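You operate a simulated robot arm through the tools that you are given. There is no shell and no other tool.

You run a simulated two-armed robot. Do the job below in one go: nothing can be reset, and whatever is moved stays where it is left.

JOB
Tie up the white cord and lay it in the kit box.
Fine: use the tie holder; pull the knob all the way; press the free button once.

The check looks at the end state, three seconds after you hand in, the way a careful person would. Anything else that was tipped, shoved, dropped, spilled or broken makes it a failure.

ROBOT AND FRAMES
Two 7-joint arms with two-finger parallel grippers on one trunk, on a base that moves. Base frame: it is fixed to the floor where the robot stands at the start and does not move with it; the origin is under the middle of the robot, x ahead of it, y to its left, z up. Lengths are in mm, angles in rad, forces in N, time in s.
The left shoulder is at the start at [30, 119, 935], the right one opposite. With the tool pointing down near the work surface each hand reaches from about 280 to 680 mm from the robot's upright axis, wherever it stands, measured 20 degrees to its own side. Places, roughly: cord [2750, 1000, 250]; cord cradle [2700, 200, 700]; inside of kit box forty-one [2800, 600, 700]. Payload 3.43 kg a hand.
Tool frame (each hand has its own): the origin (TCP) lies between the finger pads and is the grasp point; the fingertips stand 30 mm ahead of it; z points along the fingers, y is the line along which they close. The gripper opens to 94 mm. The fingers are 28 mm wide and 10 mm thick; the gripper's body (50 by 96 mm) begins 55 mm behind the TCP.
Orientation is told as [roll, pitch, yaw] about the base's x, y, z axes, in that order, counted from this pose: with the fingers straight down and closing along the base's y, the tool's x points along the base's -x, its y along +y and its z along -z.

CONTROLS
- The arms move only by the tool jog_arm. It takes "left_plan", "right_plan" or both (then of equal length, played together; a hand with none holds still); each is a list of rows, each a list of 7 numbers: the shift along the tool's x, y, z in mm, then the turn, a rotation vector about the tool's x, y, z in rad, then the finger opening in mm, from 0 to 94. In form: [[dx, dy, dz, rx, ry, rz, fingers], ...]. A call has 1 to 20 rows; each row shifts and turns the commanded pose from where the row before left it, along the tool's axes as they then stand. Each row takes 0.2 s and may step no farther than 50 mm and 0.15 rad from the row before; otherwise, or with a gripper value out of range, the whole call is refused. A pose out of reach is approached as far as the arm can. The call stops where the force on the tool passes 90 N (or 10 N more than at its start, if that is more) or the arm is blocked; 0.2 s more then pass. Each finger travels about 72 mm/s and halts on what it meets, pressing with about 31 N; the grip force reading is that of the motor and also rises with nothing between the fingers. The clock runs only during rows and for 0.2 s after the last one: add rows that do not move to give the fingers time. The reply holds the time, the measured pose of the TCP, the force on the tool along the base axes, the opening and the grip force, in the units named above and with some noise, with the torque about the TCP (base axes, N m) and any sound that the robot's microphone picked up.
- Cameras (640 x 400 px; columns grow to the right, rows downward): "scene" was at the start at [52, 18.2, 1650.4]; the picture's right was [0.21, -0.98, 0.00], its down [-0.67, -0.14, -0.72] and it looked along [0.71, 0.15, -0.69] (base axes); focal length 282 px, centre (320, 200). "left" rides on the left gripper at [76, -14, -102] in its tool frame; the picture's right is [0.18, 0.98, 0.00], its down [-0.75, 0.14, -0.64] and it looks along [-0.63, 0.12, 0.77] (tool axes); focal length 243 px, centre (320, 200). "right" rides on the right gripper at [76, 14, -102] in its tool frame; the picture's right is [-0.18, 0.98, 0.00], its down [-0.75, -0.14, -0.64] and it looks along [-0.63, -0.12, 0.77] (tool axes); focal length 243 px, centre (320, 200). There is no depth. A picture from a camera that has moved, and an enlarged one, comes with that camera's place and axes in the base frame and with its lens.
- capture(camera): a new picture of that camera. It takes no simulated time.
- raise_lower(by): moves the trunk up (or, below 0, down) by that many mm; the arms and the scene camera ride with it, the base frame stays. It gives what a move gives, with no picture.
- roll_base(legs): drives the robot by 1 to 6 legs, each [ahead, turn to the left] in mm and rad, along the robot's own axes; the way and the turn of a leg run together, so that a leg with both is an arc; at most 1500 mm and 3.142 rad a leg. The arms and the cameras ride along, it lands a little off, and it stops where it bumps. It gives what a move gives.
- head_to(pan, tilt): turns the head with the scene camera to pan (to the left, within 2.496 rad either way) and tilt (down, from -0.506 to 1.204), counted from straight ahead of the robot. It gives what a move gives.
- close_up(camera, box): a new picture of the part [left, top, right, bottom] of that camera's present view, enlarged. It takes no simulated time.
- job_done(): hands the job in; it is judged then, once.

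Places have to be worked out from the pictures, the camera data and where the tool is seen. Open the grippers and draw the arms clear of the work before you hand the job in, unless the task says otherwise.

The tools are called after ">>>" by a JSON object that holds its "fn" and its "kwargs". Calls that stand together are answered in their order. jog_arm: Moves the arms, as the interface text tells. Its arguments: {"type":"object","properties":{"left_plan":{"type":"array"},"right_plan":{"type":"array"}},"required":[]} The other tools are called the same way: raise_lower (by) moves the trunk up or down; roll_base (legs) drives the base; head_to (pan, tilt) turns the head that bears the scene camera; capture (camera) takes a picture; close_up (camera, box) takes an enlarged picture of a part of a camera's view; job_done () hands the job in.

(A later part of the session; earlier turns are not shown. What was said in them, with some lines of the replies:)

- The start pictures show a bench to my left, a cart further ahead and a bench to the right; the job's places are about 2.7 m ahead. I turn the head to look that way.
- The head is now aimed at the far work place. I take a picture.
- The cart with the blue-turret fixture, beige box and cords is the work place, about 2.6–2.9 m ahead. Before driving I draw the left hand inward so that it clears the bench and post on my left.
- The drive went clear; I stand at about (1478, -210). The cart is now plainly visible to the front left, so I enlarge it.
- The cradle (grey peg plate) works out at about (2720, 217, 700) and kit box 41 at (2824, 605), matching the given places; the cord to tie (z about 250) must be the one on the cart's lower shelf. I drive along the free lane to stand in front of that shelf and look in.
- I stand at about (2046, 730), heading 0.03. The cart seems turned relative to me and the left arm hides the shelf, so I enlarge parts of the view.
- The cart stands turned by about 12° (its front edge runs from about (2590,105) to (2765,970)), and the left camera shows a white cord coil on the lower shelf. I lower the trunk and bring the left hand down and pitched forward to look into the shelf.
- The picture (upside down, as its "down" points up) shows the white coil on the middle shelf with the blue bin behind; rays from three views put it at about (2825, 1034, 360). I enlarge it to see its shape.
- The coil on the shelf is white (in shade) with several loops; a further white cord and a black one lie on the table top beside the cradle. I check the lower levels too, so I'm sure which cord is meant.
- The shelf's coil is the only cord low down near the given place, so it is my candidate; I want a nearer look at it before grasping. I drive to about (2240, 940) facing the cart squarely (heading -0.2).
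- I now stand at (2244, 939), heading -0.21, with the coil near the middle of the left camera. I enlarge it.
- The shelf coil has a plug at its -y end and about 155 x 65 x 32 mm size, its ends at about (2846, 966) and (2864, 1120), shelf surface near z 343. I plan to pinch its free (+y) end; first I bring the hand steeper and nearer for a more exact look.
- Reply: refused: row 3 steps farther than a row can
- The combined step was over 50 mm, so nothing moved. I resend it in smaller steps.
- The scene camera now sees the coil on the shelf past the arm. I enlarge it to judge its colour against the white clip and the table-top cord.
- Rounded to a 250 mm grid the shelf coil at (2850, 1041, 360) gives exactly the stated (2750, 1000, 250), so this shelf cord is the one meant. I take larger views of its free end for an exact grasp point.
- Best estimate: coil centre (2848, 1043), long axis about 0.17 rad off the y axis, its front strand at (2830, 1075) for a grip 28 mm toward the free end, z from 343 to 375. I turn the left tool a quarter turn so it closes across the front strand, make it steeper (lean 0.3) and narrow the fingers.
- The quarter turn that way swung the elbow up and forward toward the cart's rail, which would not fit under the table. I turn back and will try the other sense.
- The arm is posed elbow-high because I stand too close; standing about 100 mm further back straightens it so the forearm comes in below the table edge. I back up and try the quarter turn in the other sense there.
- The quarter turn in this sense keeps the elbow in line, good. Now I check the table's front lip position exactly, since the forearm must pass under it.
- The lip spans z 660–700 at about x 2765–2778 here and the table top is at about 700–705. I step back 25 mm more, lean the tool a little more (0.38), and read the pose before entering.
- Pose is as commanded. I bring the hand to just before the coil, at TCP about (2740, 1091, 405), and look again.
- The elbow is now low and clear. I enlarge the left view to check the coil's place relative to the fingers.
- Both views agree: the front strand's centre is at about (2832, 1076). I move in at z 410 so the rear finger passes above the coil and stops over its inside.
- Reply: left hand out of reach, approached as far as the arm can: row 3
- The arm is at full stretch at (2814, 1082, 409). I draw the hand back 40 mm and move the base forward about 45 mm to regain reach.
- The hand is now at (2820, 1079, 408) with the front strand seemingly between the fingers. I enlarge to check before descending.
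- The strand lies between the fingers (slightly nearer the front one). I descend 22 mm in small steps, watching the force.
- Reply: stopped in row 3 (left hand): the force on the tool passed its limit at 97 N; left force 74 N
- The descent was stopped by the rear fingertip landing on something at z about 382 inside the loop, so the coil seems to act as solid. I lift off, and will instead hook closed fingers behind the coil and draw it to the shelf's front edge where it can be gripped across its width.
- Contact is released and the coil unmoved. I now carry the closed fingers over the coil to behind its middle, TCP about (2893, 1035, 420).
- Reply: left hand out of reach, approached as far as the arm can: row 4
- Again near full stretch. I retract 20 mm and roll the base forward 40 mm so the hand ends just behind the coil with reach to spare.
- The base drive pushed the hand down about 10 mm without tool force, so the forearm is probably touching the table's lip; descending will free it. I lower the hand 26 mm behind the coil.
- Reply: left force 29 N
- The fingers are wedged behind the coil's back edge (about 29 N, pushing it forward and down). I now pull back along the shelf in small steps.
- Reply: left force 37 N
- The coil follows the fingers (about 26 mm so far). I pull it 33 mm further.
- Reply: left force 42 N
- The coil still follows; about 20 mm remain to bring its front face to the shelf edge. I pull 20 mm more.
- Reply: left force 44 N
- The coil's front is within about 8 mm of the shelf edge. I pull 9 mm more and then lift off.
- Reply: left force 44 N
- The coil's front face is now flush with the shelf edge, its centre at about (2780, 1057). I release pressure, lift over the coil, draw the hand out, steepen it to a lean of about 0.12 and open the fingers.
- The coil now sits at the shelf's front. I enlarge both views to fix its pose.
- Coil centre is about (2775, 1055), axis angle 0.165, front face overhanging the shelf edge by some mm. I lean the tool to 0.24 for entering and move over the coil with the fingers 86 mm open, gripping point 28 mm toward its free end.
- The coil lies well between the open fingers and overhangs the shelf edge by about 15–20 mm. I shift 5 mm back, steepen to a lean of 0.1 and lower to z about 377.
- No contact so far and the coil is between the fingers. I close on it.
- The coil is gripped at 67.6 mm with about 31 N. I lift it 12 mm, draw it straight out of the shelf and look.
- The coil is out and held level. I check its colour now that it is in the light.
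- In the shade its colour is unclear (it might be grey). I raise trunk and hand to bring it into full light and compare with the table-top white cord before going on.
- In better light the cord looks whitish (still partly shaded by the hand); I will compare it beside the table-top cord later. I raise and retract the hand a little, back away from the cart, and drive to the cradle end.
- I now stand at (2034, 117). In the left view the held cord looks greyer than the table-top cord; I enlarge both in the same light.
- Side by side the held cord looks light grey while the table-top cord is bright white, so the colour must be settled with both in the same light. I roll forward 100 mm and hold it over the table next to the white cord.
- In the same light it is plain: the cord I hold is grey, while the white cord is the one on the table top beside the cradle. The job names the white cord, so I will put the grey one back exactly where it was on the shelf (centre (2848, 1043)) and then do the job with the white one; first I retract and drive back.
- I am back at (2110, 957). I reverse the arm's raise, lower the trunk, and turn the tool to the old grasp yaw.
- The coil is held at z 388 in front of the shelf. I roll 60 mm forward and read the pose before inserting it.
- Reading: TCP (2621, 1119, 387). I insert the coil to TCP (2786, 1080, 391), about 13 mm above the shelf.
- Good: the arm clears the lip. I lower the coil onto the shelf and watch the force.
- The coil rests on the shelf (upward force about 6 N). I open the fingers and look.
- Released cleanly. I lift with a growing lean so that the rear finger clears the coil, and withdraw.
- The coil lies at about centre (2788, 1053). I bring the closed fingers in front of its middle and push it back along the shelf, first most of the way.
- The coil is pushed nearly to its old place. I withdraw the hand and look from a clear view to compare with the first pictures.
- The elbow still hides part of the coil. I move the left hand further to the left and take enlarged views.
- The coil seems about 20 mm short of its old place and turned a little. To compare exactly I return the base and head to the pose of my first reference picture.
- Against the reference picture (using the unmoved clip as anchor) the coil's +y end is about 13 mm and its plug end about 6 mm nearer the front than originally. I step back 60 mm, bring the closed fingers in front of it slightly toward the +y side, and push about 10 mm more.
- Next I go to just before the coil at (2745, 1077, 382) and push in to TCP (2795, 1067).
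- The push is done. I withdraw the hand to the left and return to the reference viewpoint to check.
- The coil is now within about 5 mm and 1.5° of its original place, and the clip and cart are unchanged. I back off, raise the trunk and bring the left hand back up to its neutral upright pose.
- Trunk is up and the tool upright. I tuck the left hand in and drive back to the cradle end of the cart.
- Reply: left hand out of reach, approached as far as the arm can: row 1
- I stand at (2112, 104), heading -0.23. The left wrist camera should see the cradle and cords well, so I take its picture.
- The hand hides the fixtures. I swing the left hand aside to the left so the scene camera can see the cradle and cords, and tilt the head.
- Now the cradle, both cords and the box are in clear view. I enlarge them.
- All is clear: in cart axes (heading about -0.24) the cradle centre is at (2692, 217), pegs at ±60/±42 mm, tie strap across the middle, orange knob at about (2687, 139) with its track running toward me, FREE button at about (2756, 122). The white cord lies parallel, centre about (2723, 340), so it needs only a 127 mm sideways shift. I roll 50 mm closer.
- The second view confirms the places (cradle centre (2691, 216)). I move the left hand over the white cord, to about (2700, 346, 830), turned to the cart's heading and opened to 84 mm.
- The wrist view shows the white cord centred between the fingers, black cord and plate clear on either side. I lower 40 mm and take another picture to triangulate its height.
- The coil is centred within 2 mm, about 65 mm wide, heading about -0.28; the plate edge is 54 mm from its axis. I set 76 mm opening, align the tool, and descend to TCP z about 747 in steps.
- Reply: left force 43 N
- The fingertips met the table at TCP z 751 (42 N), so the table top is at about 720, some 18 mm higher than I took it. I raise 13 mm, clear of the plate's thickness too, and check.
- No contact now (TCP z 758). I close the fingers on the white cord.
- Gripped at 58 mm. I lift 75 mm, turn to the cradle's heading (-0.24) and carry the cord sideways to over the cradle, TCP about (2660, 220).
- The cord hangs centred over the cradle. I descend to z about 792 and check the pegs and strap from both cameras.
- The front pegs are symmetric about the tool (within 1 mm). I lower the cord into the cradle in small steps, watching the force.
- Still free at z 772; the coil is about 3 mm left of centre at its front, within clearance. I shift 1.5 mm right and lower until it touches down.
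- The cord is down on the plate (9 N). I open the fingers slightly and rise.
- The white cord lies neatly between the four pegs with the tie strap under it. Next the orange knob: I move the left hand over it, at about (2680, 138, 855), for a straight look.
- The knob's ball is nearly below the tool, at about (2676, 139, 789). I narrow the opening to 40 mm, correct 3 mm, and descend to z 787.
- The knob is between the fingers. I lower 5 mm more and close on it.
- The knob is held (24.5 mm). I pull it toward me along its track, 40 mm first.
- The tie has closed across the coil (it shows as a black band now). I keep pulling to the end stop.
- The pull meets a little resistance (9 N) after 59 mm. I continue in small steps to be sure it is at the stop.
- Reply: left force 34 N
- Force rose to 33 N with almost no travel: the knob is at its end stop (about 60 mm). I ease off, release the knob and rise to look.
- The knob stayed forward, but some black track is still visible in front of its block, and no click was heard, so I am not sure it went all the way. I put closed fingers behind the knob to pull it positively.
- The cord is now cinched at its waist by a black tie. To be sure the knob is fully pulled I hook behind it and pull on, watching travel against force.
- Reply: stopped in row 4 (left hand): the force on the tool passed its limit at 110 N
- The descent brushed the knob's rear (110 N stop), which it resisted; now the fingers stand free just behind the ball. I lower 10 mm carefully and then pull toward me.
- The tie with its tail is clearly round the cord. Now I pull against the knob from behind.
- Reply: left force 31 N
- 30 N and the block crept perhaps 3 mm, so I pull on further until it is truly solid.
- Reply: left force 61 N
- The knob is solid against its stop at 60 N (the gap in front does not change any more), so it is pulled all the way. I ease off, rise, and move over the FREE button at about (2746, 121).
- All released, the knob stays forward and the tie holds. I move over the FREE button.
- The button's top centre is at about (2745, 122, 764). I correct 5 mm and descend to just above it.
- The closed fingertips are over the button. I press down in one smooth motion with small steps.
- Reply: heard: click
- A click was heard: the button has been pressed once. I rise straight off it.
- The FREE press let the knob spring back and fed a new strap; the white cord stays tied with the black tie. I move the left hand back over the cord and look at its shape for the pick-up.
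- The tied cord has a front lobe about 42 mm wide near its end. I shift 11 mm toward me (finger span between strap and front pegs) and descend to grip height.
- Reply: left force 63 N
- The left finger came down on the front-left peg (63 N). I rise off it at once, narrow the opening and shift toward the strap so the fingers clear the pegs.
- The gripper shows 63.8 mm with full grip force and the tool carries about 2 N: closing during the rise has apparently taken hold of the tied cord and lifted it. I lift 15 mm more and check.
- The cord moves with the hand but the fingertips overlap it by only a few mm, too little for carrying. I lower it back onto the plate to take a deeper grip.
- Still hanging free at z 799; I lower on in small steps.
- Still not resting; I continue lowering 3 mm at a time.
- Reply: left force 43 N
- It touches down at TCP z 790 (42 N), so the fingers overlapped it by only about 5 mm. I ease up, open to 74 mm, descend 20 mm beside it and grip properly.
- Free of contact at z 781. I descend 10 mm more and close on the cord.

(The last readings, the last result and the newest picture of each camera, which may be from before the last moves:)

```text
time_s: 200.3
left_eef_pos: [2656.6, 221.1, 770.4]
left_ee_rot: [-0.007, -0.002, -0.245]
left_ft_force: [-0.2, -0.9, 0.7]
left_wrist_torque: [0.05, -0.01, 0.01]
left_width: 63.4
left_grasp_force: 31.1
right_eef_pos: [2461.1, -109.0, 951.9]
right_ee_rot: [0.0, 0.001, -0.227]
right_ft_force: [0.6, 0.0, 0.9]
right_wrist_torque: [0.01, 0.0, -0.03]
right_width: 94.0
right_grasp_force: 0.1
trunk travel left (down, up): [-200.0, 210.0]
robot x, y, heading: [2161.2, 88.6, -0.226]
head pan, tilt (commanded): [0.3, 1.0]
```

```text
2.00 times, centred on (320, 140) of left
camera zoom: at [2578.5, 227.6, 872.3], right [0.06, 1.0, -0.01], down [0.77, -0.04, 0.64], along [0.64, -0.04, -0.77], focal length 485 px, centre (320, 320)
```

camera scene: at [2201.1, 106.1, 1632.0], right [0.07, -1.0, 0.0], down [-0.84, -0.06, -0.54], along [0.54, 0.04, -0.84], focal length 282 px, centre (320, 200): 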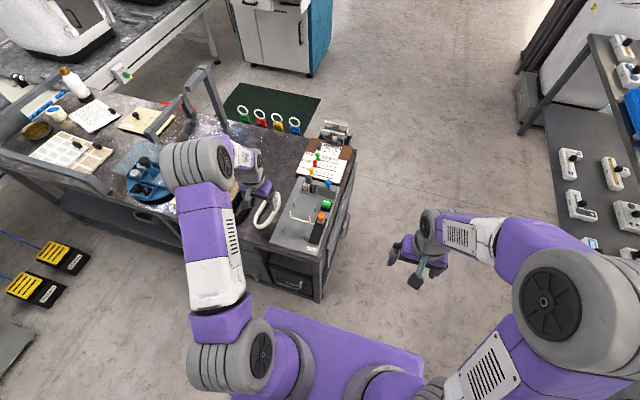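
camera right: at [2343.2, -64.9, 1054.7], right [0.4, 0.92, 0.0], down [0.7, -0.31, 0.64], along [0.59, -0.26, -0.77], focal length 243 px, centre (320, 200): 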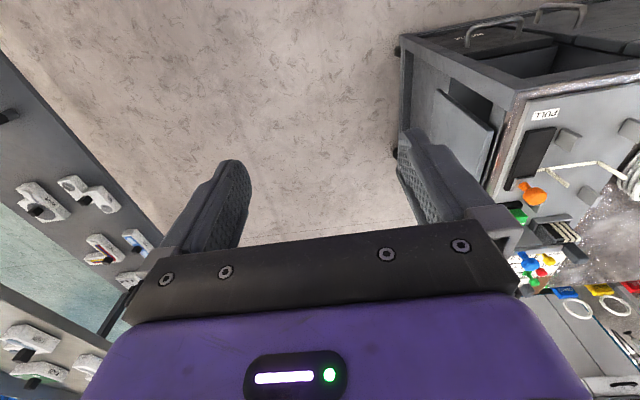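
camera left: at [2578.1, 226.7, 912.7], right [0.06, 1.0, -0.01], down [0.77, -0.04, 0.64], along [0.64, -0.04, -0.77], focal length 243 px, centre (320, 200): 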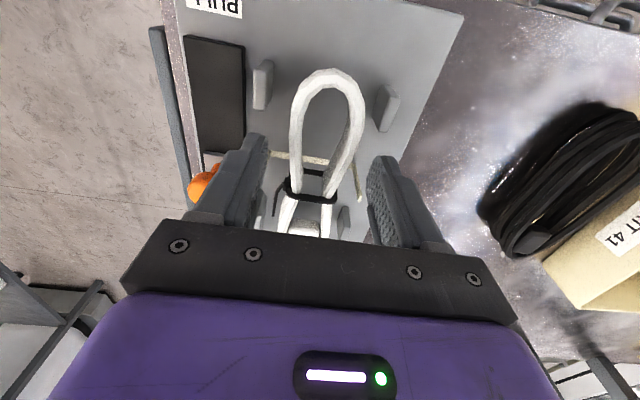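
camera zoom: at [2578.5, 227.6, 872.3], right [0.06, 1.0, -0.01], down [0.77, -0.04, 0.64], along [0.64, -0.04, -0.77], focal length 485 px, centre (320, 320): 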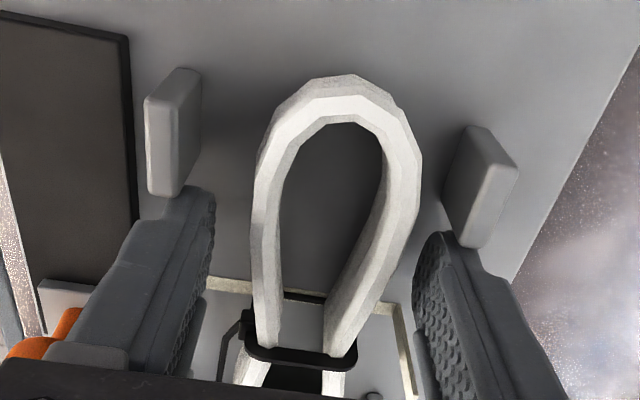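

A deep, firm grip now (63.4 mm at TCP z 770). I lift it straight up out of the cradle.

>>> {"fn": "jog_arm", "kwargs": {"left_plan": [[0, 0, -8, 0, 0, 0, 30], [0, 0, -20, 0, 0, 0, 30], [0, 0, -35, 0, 0, 0, 30], [0, 0, -45, 0, 0, 0, 30], [0, 0, -42, 0, 0, 0, 30], [0, 0, 0, 0, 0, 0, 30]]}}

>>> {"fn": "capture", "kwargs": {"camera": "left"}}

>>> {"fn": "capture", "kwargs": {"camera": "scene"}}

```text
time_s: 201.7
left_eef_pos: [2655.5, 222.6, 922.5]
left_ee_rot: [-0.007, 0.001, -0.244]
left_ft_force: [0.1, -1.0, -1.3]
left_wrist_torque: [0.0, 0.08, 0.0]
left_width: 63.5
left_grasp_force: 30.9
right_eef_pos: [2463.1, -108.9, 952.2]
right_ee_rot: [0.0, 0.0, -0.228]
right_ft_force: [-0.5, 0.4, 0.5]
right_wrist_torque: [0.0, 0.0, 0.0]
right_width: 93.9
right_grasp_force: 0.1
trunk travel left (down, up): [-200.0, 210.0]
robot x, y, heading: [2160.2, 91.0, -0.23]
head pan, tilt (commanded): [0.3, 1.0]
```

```text
taken
camera left: at [2577.9, 228.0, 1023.8], right [0.06, 1.0, -0.01], down [0.77, -0.04, 0.64], along [0.64, -0.04, -0.77], focal length 243 px, centre (320, 200)
```

left: 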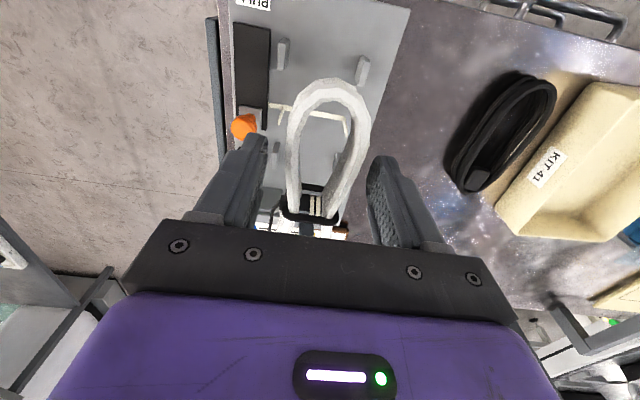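

```text
taken
camera scene: at [2202.3, 106.1, 1631.9], right [0.07, -1.0, 0.0], down [-0.84, -0.06, -0.54], along [0.54, 0.04, -0.84], focal length 282 px, centre (320, 200)
```

scene: 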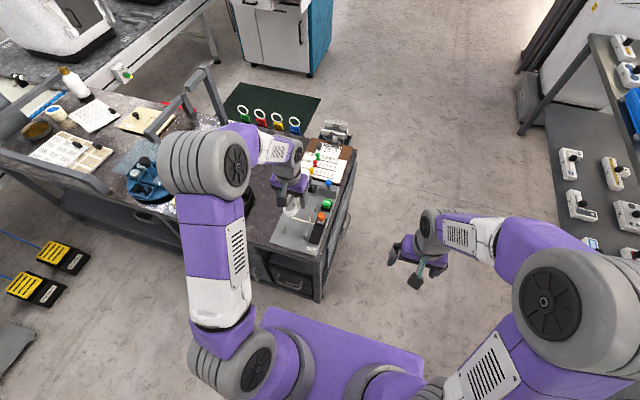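

The tied cord is held clear above the cradle. I drive along the cart to stand before the kit box, at about (2192, 485).

>>> {"fn": "roll_base", "kwargs": {"legs": [[0, 1.72], [395, 0], [0, -1.72]]}}

>>> {"fn": "capture", "kwargs": {"camera": "left"}}

>>> {"fn": "capture", "kwargs": {"camera": "scene"}}

```text
time_s: 212.6
left_eef_pos: [2678.0, 623.2, 921.7]
left_ee_rot: [-0.008, -0.001, -0.24]
left_ft_force: [0.0, 0.4, -1.3]
left_wrist_torque: [-0.02, 0.09, -0.02]
left_width: 63.1
left_grasp_force: 30.7
right_eef_pos: [2486.2, 292.2, 951.5]
right_ee_rot: [0.0, 0.0, -0.225]
right_ft_force: [-0.2, 0.3, 0.6]
right_wrist_torque: [-0.01, 0.03, -0.02]
right_width: 94.0
right_grasp_force: 0.1
trunk travel left (down, up): [-200.0, 210.0]
robot x, y, heading: [2184.7, 492.8, -0.225]
head pan, tilt (commanded): [0.3, 1.0]
```

```text
taken
camera left: at [2600.9, 629.7, 1023.7], right [0.05, 1.0, -0.01], down [0.77, -0.04, 0.64], along [0.64, -0.04, -0.77], focal length 243 px, centre (320, 200)
```

left: 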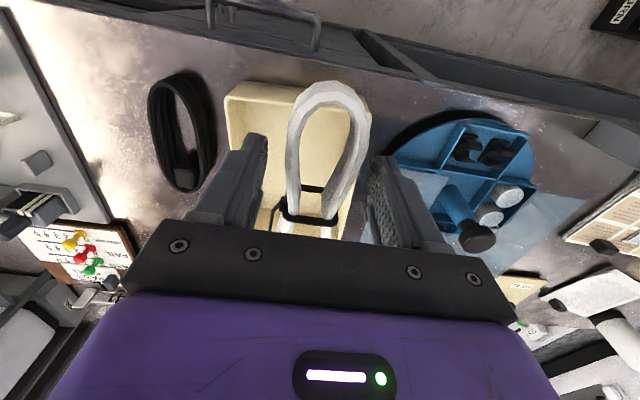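

```text
taken
camera scene: at [2225.2, 506.9, 1632.0], right [0.08, -1.0, 0.0], down [-0.84, -0.06, -0.54], along [0.54, 0.04, -0.84], focal length 282 px, centre (320, 200)
```

scene: 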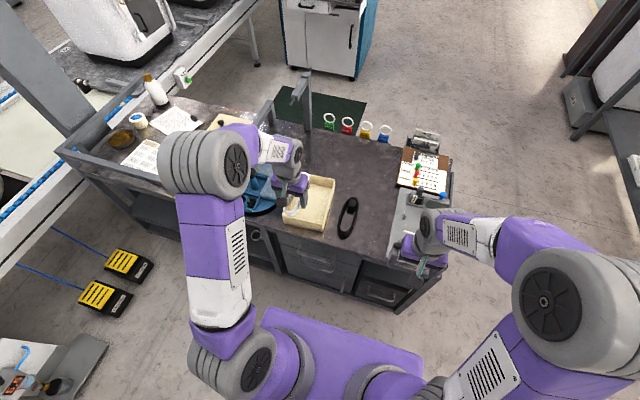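

I stand at (2185, 493), the cord hanging just before the kit box. I enlarge the box to find its rim.

>>> {"fn": "close_up", "kwargs": {"camera": "scene", "box": [240, 160, 360, 260]}}

>>> {"fn": "close_up", "kwargs": {"camera": "left", "box": [200, 50, 440, 250]}}

```text
4.00 times, centred on (300, 210) of scene
camera zoom: at [2225.2, 506.9, 1632.0], right [0.08, -1.0, 0.0], down [-0.84, -0.06, -0.54], along [0.54, 0.04, -0.84], focal length 1128 px, centre (400, 160)
```

zoom: 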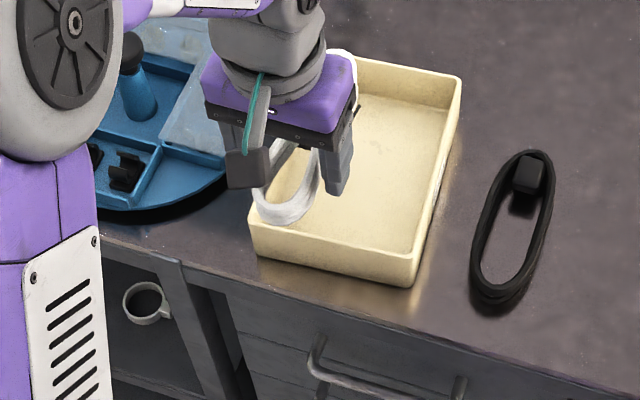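

```text
2.00 times, centred on (320, 150) of left
camera zoom: at [2600.9, 629.7, 1023.7], right [0.05, 1.0, -0.01], down [0.77, -0.04, 0.64], along [0.64, -0.04, -0.77], focal length 485 px, centre (320, 300)
```

zoom: 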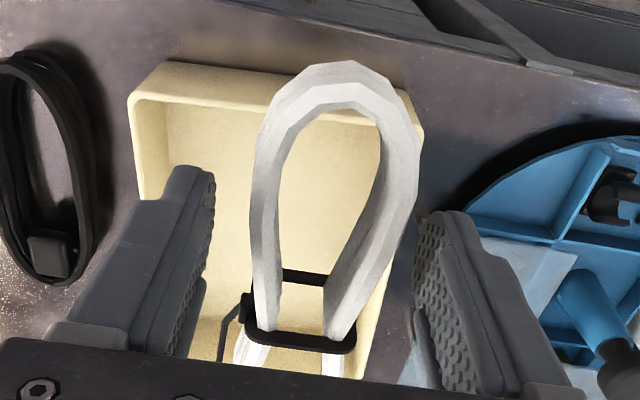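

The box rim works out as about 145 x 197 mm, centre (2784, 586), heading -0.16, rim at z 775. The cord's centre is about 26 mm ahead of the TCP, so I move to TCP (2758, 590), turn to the box's heading and come down to z about 850.

>>> {"fn": "jog_arm", "kwargs": {"left_plan": [[-28.5, -4.4, 10, 0, 0, 0, 30], [-28.5, -4.4, 10, 0, 0, 0, 30], [-28.5, -4.4, 10, 0, 0, 0, 30], [0, 0, 15, 0, 0, -0.04, 30], [0, 0, 15, 0, 0, -0.04, 30], [0, 0, 10, 0, 0, 0, 30], [0, 0, 0, 0, 0, 0, 30]]}}

>>> {"fn": "capture", "kwargs": {"camera": "left"}}

>>> {"fn": "close_up", "kwargs": {"camera": "scene", "box": [240, 160, 360, 260]}}

```text
time_s: 214.2
left_eef_pos: [2757.7, 589.8, 852.1]
left_ee_rot: [-0.009, 0.002, -0.158]
left_ft_force: [0.5, 0.6, -1.5]
left_wrist_torque: [0.02, 0.05, 0.01]
left_width: 63.4
left_grasp_force: 31.0
right_eef_pos: [2486.0, 292.3, 952.8]
right_ee_rot: [0.0, -0.001, -0.226]
right_ft_force: [-0.6, 0.2, -1.2]
right_wrist_torque: [-0.01, 0.02, 0.0]
right_width: 93.9
right_grasp_force: 0.0
trunk travel left (down, up): [-200.0, 210.0]
robot x, y, heading: [2184.7, 493.5, -0.223]
head pan, tilt (commanded): [0.3, 1.0]
```

```text
taken
camera left: at [2680.8, 589.7, 954.1], right [-0.03, 1.0, -0.01], down [0.77, 0.02, 0.64], along [0.64, 0.01, -0.77], focal length 243 px, centre (320, 200)
```

left: 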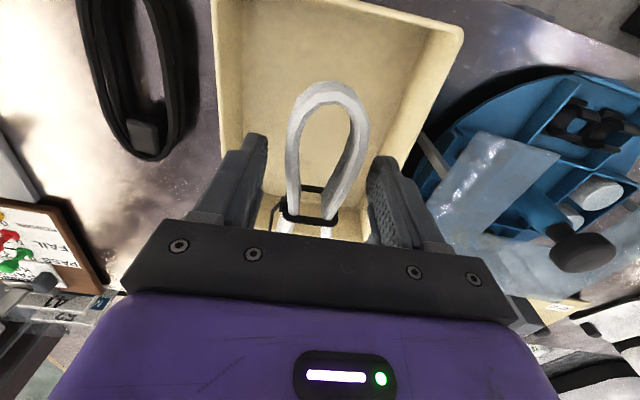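

```text
4.00 times, centred on (300, 210) of scene
camera zoom: at [2225.2, 507.0, 1632.0], right [0.08, -1.0, 0.0], down [-0.84, -0.06, -0.54], along [0.54, 0.04, -0.84], focal length 1128 px, centre (400, 160)
```

zoom: 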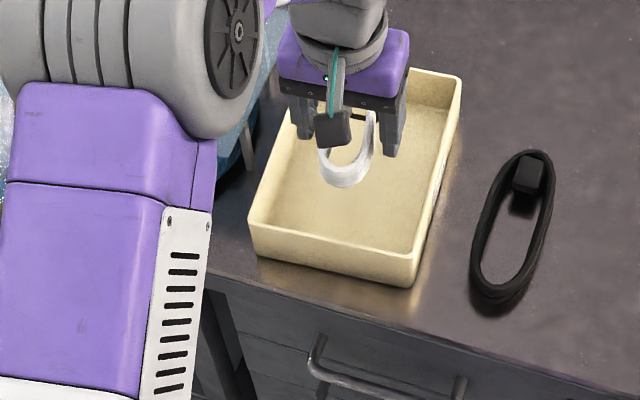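

The cord hangs centred over the box with about 14 mm margin at either end. I lower it to z about 795 and look.

>>> {"fn": "jog_arm", "kwargs": {"left_plan": [[0, 0, 15, 0, 0, 0, 30], [0, 0, 15, 0, 0, 0, 30], [0, 0, 15, 0, 0, 0, 30], [0, 0, 12, 0, 0, 0, 30], [0, 0, 0, 0, 0, 0, 30]]}}

>>> {"fn": "capture", "kwargs": {"camera": "left"}}

>>> {"fn": "close_up", "kwargs": {"camera": "scene", "box": [240, 160, 360, 260]}}

```text
time_s: 215.4
left_eef_pos: [2757.6, 590.6, 795.3]
left_ee_rot: [-0.008, -0.002, -0.16]
left_ft_force: [0.0, 0.3, -1.4]
left_wrist_torque: [-0.03, 0.04, -0.02]
left_width: 63.5
left_grasp_force: 30.6
right_eef_pos: [2484.8, 292.9, 952.2]
right_ee_rot: [0.0, 0.0, -0.226]
right_ft_force: [-0.5, 0.2, 0.0]
right_wrist_torque: [0.0, -0.04, -0.02]
right_width: 94.1
right_grasp_force: 0.1
trunk travel left (down, up): [-200.0, 210.0]
robot x, y, heading: [2181.4, 494.1, -0.223]
head pan, tilt (commanded): [0.3, 1.0]
```

```text
taken
camera left: at [2680.1, 591.1, 897.0], right [-0.03, 1.0, -0.01], down [0.77, 0.02, 0.64], along [0.64, 0.01, -0.77], focal length 243 px, centre (320, 200)
```

left: 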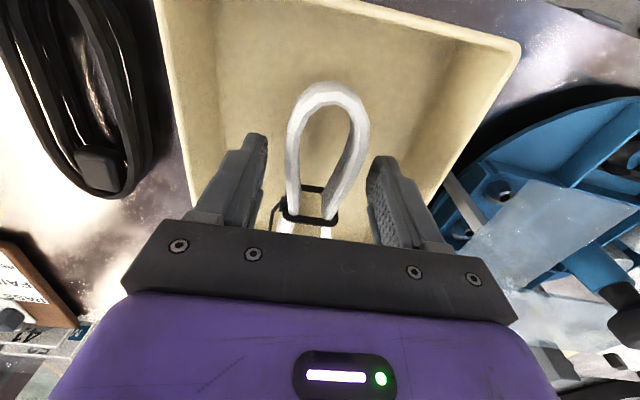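

```text
4.00 times, centred on (300, 210) of scene
camera zoom: at [2225.2, 507.1, 1632.0], right [0.08, -1.0, 0.0], down [-0.84, -0.06, -0.54], along [0.54, 0.04, -0.84], focal length 1128 px, centre (400, 160)
```

zoom: 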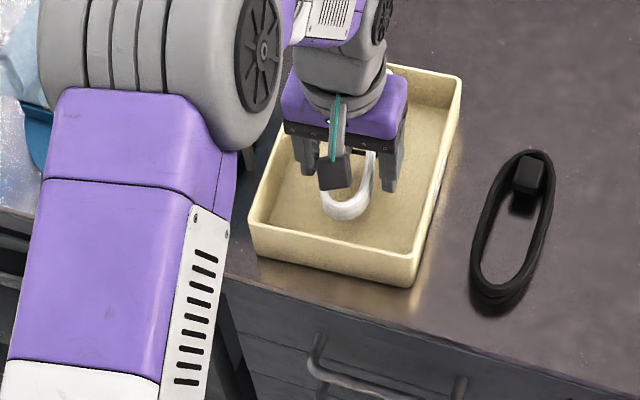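

The cord is entering the box cleanly. I shift 4 mm toward me for equal margins and lower it to the floor of the box.

>>> {"fn": "jog_arm", "kwargs": {"left_plan": [[4, 0, 5, 0, 0, 0, 30], [0, 0, 8, 0, 0, 0, 30], [0, 0, 6, 0, 0, 0, 30], [0, 0, 4, 0, 0, 0, 30], [0, 0, 0, 0, 0, 0, 30]]}}

```text
time_s: 216.6
left_eef_pos: [2754.5, 590.2, 771.6]
left_ee_rot: [-0.008, -0.002, -0.159]
left_ft_force: [-1.2, 0.7, -1.7]
left_wrist_torque: [-0.02, 0.07, 0.04]
left_width: 63.4
left_grasp_force: 31.2
right_eef_pos: [2485.7, 292.3, 951.8]
right_ee_rot: [0.0, 0.001, -0.223]
right_ft_force: [-0.1, -0.7, 0.3]
right_wrist_torque: [-0.04, 0.0, 0.0]
right_width: 94.0
right_grasp_force: 0.2
trunk travel left (down, up): [-200.0, 210.0]
robot x, y, heading: [2185.5, 491.9, -0.222]
head pan, tilt (commanded): [0.3, 1.0]
```

No contact yet at z 772; I lower in small steps until it rests.

>>> {"fn": "jog_arm", "kwargs": {"left_plan": [[0, 0, 3, 0, 0, 0, 30], [0, 0, 3, 0, 0, 0, 30], [0, 0, 2, 0, 0, 0, 30], [0, 0, 0, 0, 0, 0, 30]]}}

>>> {"fn": "capture", "kwargs": {"camera": "left"}}

```text
time_s: 217.6
left_eef_pos: [2753.7, 590.5, 766.0]
left_ee_rot: [-0.006, -0.005, -0.159]
left_ft_force: [-2.7, 3.2, 19.2]
left_wrist_torque: [0.76, 0.08, 0.19]
left_width: 63.4
left_grasp_force: 30.5
right_eef_pos: [2483.7, 292.9, 952.4]
right_ee_rot: [0.002, -0.002, -0.224]
right_ft_force: [0.2, -0.5, 0.3]
right_wrist_torque: [-0.01, -0.02, -0.04]
right_width: 94.0
right_grasp_force: 0.2
trunk travel left (down, up): [-200.0, 210.0]
robot x, y, heading: [2181.0, 494.9, -0.225]
head pan, tilt (commanded): [0.3, 1.0]
```

```text
taken
camera left: at [2676.3, 590.0, 868.0], right [-0.03, 1.0, -0.01], down [0.76, 0.02, 0.65], along [0.65, 0.01, -0.76], focal length 243 px, centre (320, 200)
```

left: 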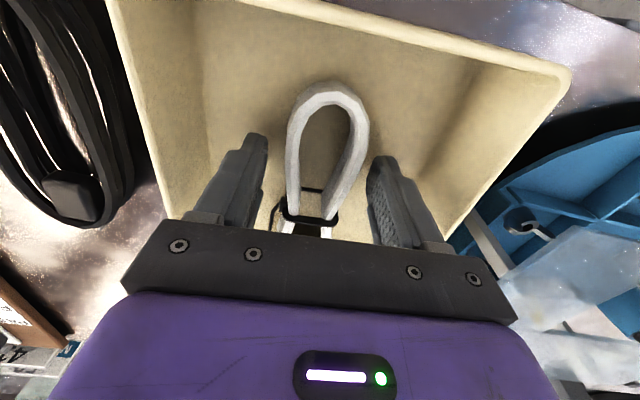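

The cord touches the box floor (19 N on its left edge). I ease 2 mm, open the fingers and rise straight up.

>>> {"fn": "jog_arm", "kwargs": {"left_plan": [[0, 0, -2, 0, 0, 0, 60], [0, 0, 0, 0, 0, 0, 68], [0, 0, 0, 0, 0, 0, 72], [0, 0, 0, 0, 0, 0, 72], [0, 0, -10, 0, 0, 0, 72], [0, 0, -20, 0, 0, 0, 72], [0, 0, -30, 0, 0, 0, 72], [0, 0, -40, 0, 0, 0, 72], [0, 0, -40, 0, 0, 0, 72], [0, 0, 0, 0, 0, 0, 72]]}}

>>> {"fn": "capture", "kwargs": {"camera": "left"}}

>>> {"fn": "close_up", "kwargs": {"camera": "scene", "box": [240, 160, 360, 260]}}

```text
time_s: 219.8
left_eef_pos: [2753.7, 591.3, 906.7]
left_ee_rot: [-0.008, 0.0, -0.159]
left_ft_force: [0.1, 0.2, 0.1]
left_wrist_torque: [-0.02, 0.0, 0.03]
left_width: 72.0
left_grasp_force: 0.1
right_eef_pos: [2487.4, 292.9, 951.8]
right_ee_rot: [0.0, -0.001, -0.224]
right_ft_force: [0.7, -0.4, -0.4]
right_wrist_torque: [-0.02, 0.03, 0.02]
right_width: 93.9
right_grasp_force: 0.0
trunk travel left (down, up): [-200.0, 210.0]
robot x, y, heading: [2186.8, 490.7, -0.224]
head pan, tilt (commanded): [0.3, 1.0]
```

```text
taken
camera left: at [2676.5, 591.8, 1008.1], right [-0.03, 1.0, -0.01], down [0.77, 0.02, 0.64], along [0.64, 0.01, -0.77], focal length 243 px, centre (320, 200)
```

left: 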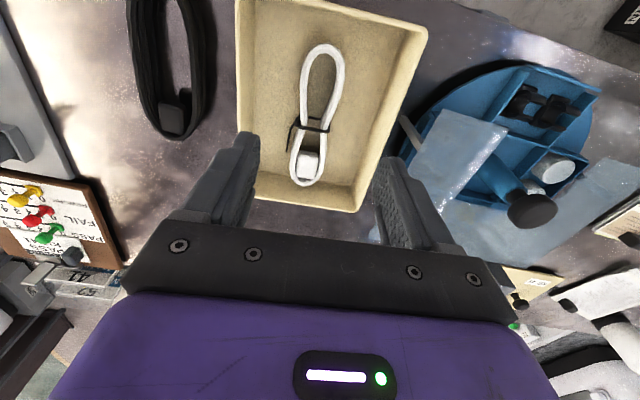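

```text
4.00 times, centred on (300, 210) of scene
camera zoom: at [2225.5, 507.0, 1631.9], right [0.08, -1.0, 0.0], down [-0.84, -0.06, -0.54], along [0.54, 0.04, -0.84], focal length 1128 px, centre (400, 160)
```

zoom: 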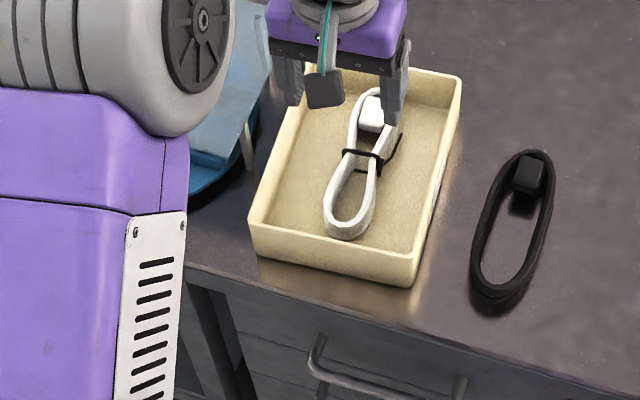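

The tied white cord lies flat inside kit box 41. I draw the left hand back from over the table and back off a little.

>>> {"fn": "jog_arm", "kwargs": {"left_plan": [[35, 0, -20, 0, 0, 0, 72], [40, 0, -10, 0, 0, 0, 72], [45, 0, 0, 0, 0, 0, 80], [45, 0, 0, 0, 0, 0, 90], [45, 0, 0, 0, 0, 0, 90], [40, 0, 0, 0, 0, 0, 90], [0, 0, 0, 0, 0, 0, 90]]}}

>>> {"fn": "roll_base", "kwargs": {"legs": [[-150, 0]]}}

>>> {"fn": "head_to", "kwargs": {"pan": 0.3, "tilt": 0.75}}

>>> {"fn": "capture", "kwargs": {"camera": "scene"}}

```text
time_s: 221.4
left_eef_pos: [2507.8, 629.7, 935.9]
left_ee_rot: [-0.007, -0.003, -0.159]
left_ft_force: [0.5, -0.7, -0.6]
left_wrist_torque: [-0.01, 0.01, 0.03]
left_width: 89.9
left_grasp_force: 0.1
right_eef_pos: [2487.5, 291.2, 953.2]
right_ee_rot: [0.001, 0.002, -0.225]
right_ft_force: [0.3, -0.4, 0.9]
right_wrist_torque: [0.01, 0.02, 0.01]
right_width: 94.1
right_grasp_force: 0.1
trunk travel left (down, up): [-200.0, 210.0]
robot x, y, heading: [2185.3, 493.4, -0.224]
head pan, tilt (commanded): [0.3, 1.0]
```

```text
time_s: 222.8
left_eef_pos: [2363.1, 662.7, 935.6]
left_ee_rot: [-0.006, -0.001, -0.162]
left_ft_force: [-0.8, -0.1, 0.2]
left_wrist_torque: [0.02, -0.04, -0.01]
left_width: 89.9
left_grasp_force: 0.1
right_eef_pos: [2340.3, 325.1, 952.6]
right_ee_rot: [0.001, -0.002, -0.23]
right_ft_force: [-0.8, 0.2, -0.5]
right_wrist_torque: [0.01, 0.0, 0.03]
right_width: 94.1
right_grasp_force: 0.1
trunk travel left (down, up): [-200.0, 210.0]
robot x, y, heading: [2042.1, 526.3, -0.225]
head pan, tilt (commanded): [0.3, 1.0]
```

```text
time_s: 223.5
left_eef_pos: [2365.0, 661.9, 936.4]
left_ee_rot: [-0.008, 0.0, -0.163]
left_ft_force: [-0.9, -0.1, 0.0]
left_wrist_torque: [0.0, 0.03, -0.03]
left_width: 89.7
left_grasp_force: 0.0
right_eef_pos: [2342.9, 324.6, 952.5]
right_ee_rot: [0.001, 0.001, -0.228]
right_ft_force: [-0.6, -0.5, 0.5]
right_wrist_torque: [0.02, 0.0, -0.01]
right_width: 94.0
right_grasp_force: 0.0
trunk travel left (down, up): [-200.0, 210.0]
robot x, y, heading: [2040.0, 530.4, -0.229]
head pan, tilt (commanded): [0.3, 0.75]
```

```text
taken
camera scene: at [2094.7, 540.8, 1651.1], right [0.07, -1.0, 0.0], down [-0.68, -0.05, -0.73], along [0.73, 0.05, -0.68], focal length 282 px, centre (320, 200)
```

scene: 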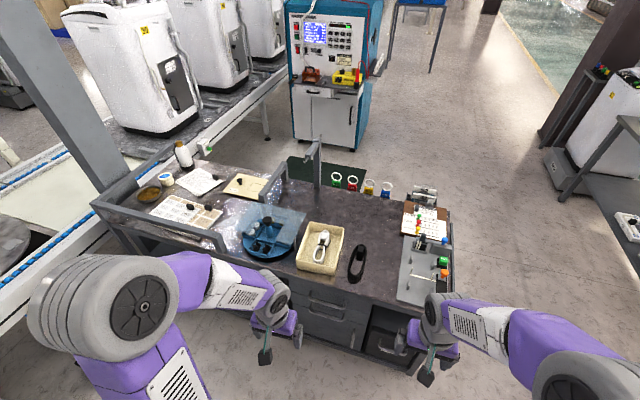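

I check the finished state of the box, cradle and rest of the table in enlarged views.

>>> {"fn": "close_up", "kwargs": {"camera": "scene", "box": [280, 205, 400, 295]}}

>>> {"fn": "close_up", "kwargs": {"camera": "scene", "box": [380, 170, 480, 310]}}

>>> {"fn": "close_up", "kwargs": {"camera": "scene", "box": [90, 130, 320, 270]}}

```text
4.44 times, centred on (340, 250) of scene
camera zoom: at [2094.7, 540.8, 1651.1], right [0.07, -1.0, 0.0], down [-0.68, -0.05, -0.73], along [0.73, 0.05, -0.68], focal length 1253 px, centre (231, -22)
```

zoom: 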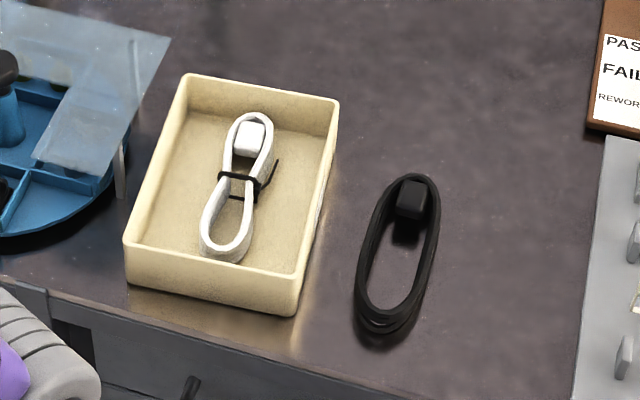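

```text
2.86 times, centred on (430, 240) of scene
camera zoom: at [2094.7, 540.8, 1651.1], right [0.07, -1.0, 0.0], down [-0.68, -0.05, -0.73], along [0.73, 0.05, -0.68], focal length 805 px, centre (6, 86)
```

zoom: 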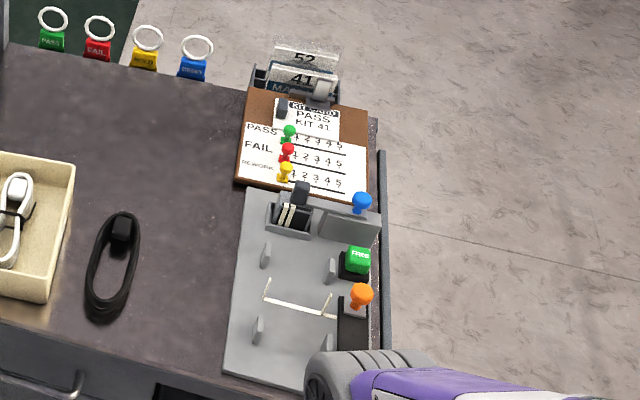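

```text
2.78 times, centred on (205, 200) of scene
camera zoom: at [2094.7, 540.8, 1651.1], right [0.07, -1.0, 0.0], down [-0.68, -0.05, -0.73], along [0.73, 0.05, -0.68], focal length 784 px, centre (640, 200)
```

zoom: 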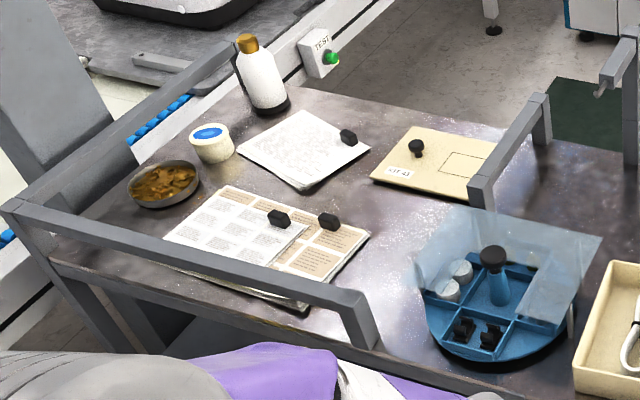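

The tied white cord lies flat in kit box 41, the cradle is reset by its own FREE button, and the rest of the table looks undisturbed; the grey cord is back on its shelf within about 5 mm. Both grippers are open and clear of the work, so I hand the job in.

>>> {"fn": "job_done", "kwargs": {}}

```text
The job is handed in.
```

The white cord is tied and lying flat in kit box 41, and the job is handed in. No verdict has come back yet.

- **Tying:** I laid the cord in the tie holder, pulled the orange knob to its end stop, and pressed FREE once. It clicked, the knob sprang back, and the holder fed a new strap. A black tie now holds the cord at its middle.
- **Which cord:** The place you gave for the cord matched a light grey cord on the lower shelf. I only saw it was grey after taking it out into the light. The white cord was on the table top beside the holder, so I used that one, since the job names the white cord.
- **Grey cord moved:** I put it back on the shelf, about 5 mm and 1.5° from where it started, judging by the pictures.
- **Unplanned contacts:**
    - The left fingertips pressed the table top (42 N), the back of the orange knob (110 N) and the front-left peg of the holder (63 N).
    - The forearm probably touched the underside of the table edge once.
    - I saw no damage or shift from any of these in the later pictures.

In the last pictures the rest of the table looked as it did at the start. Both grippers are open and clear of the cart.
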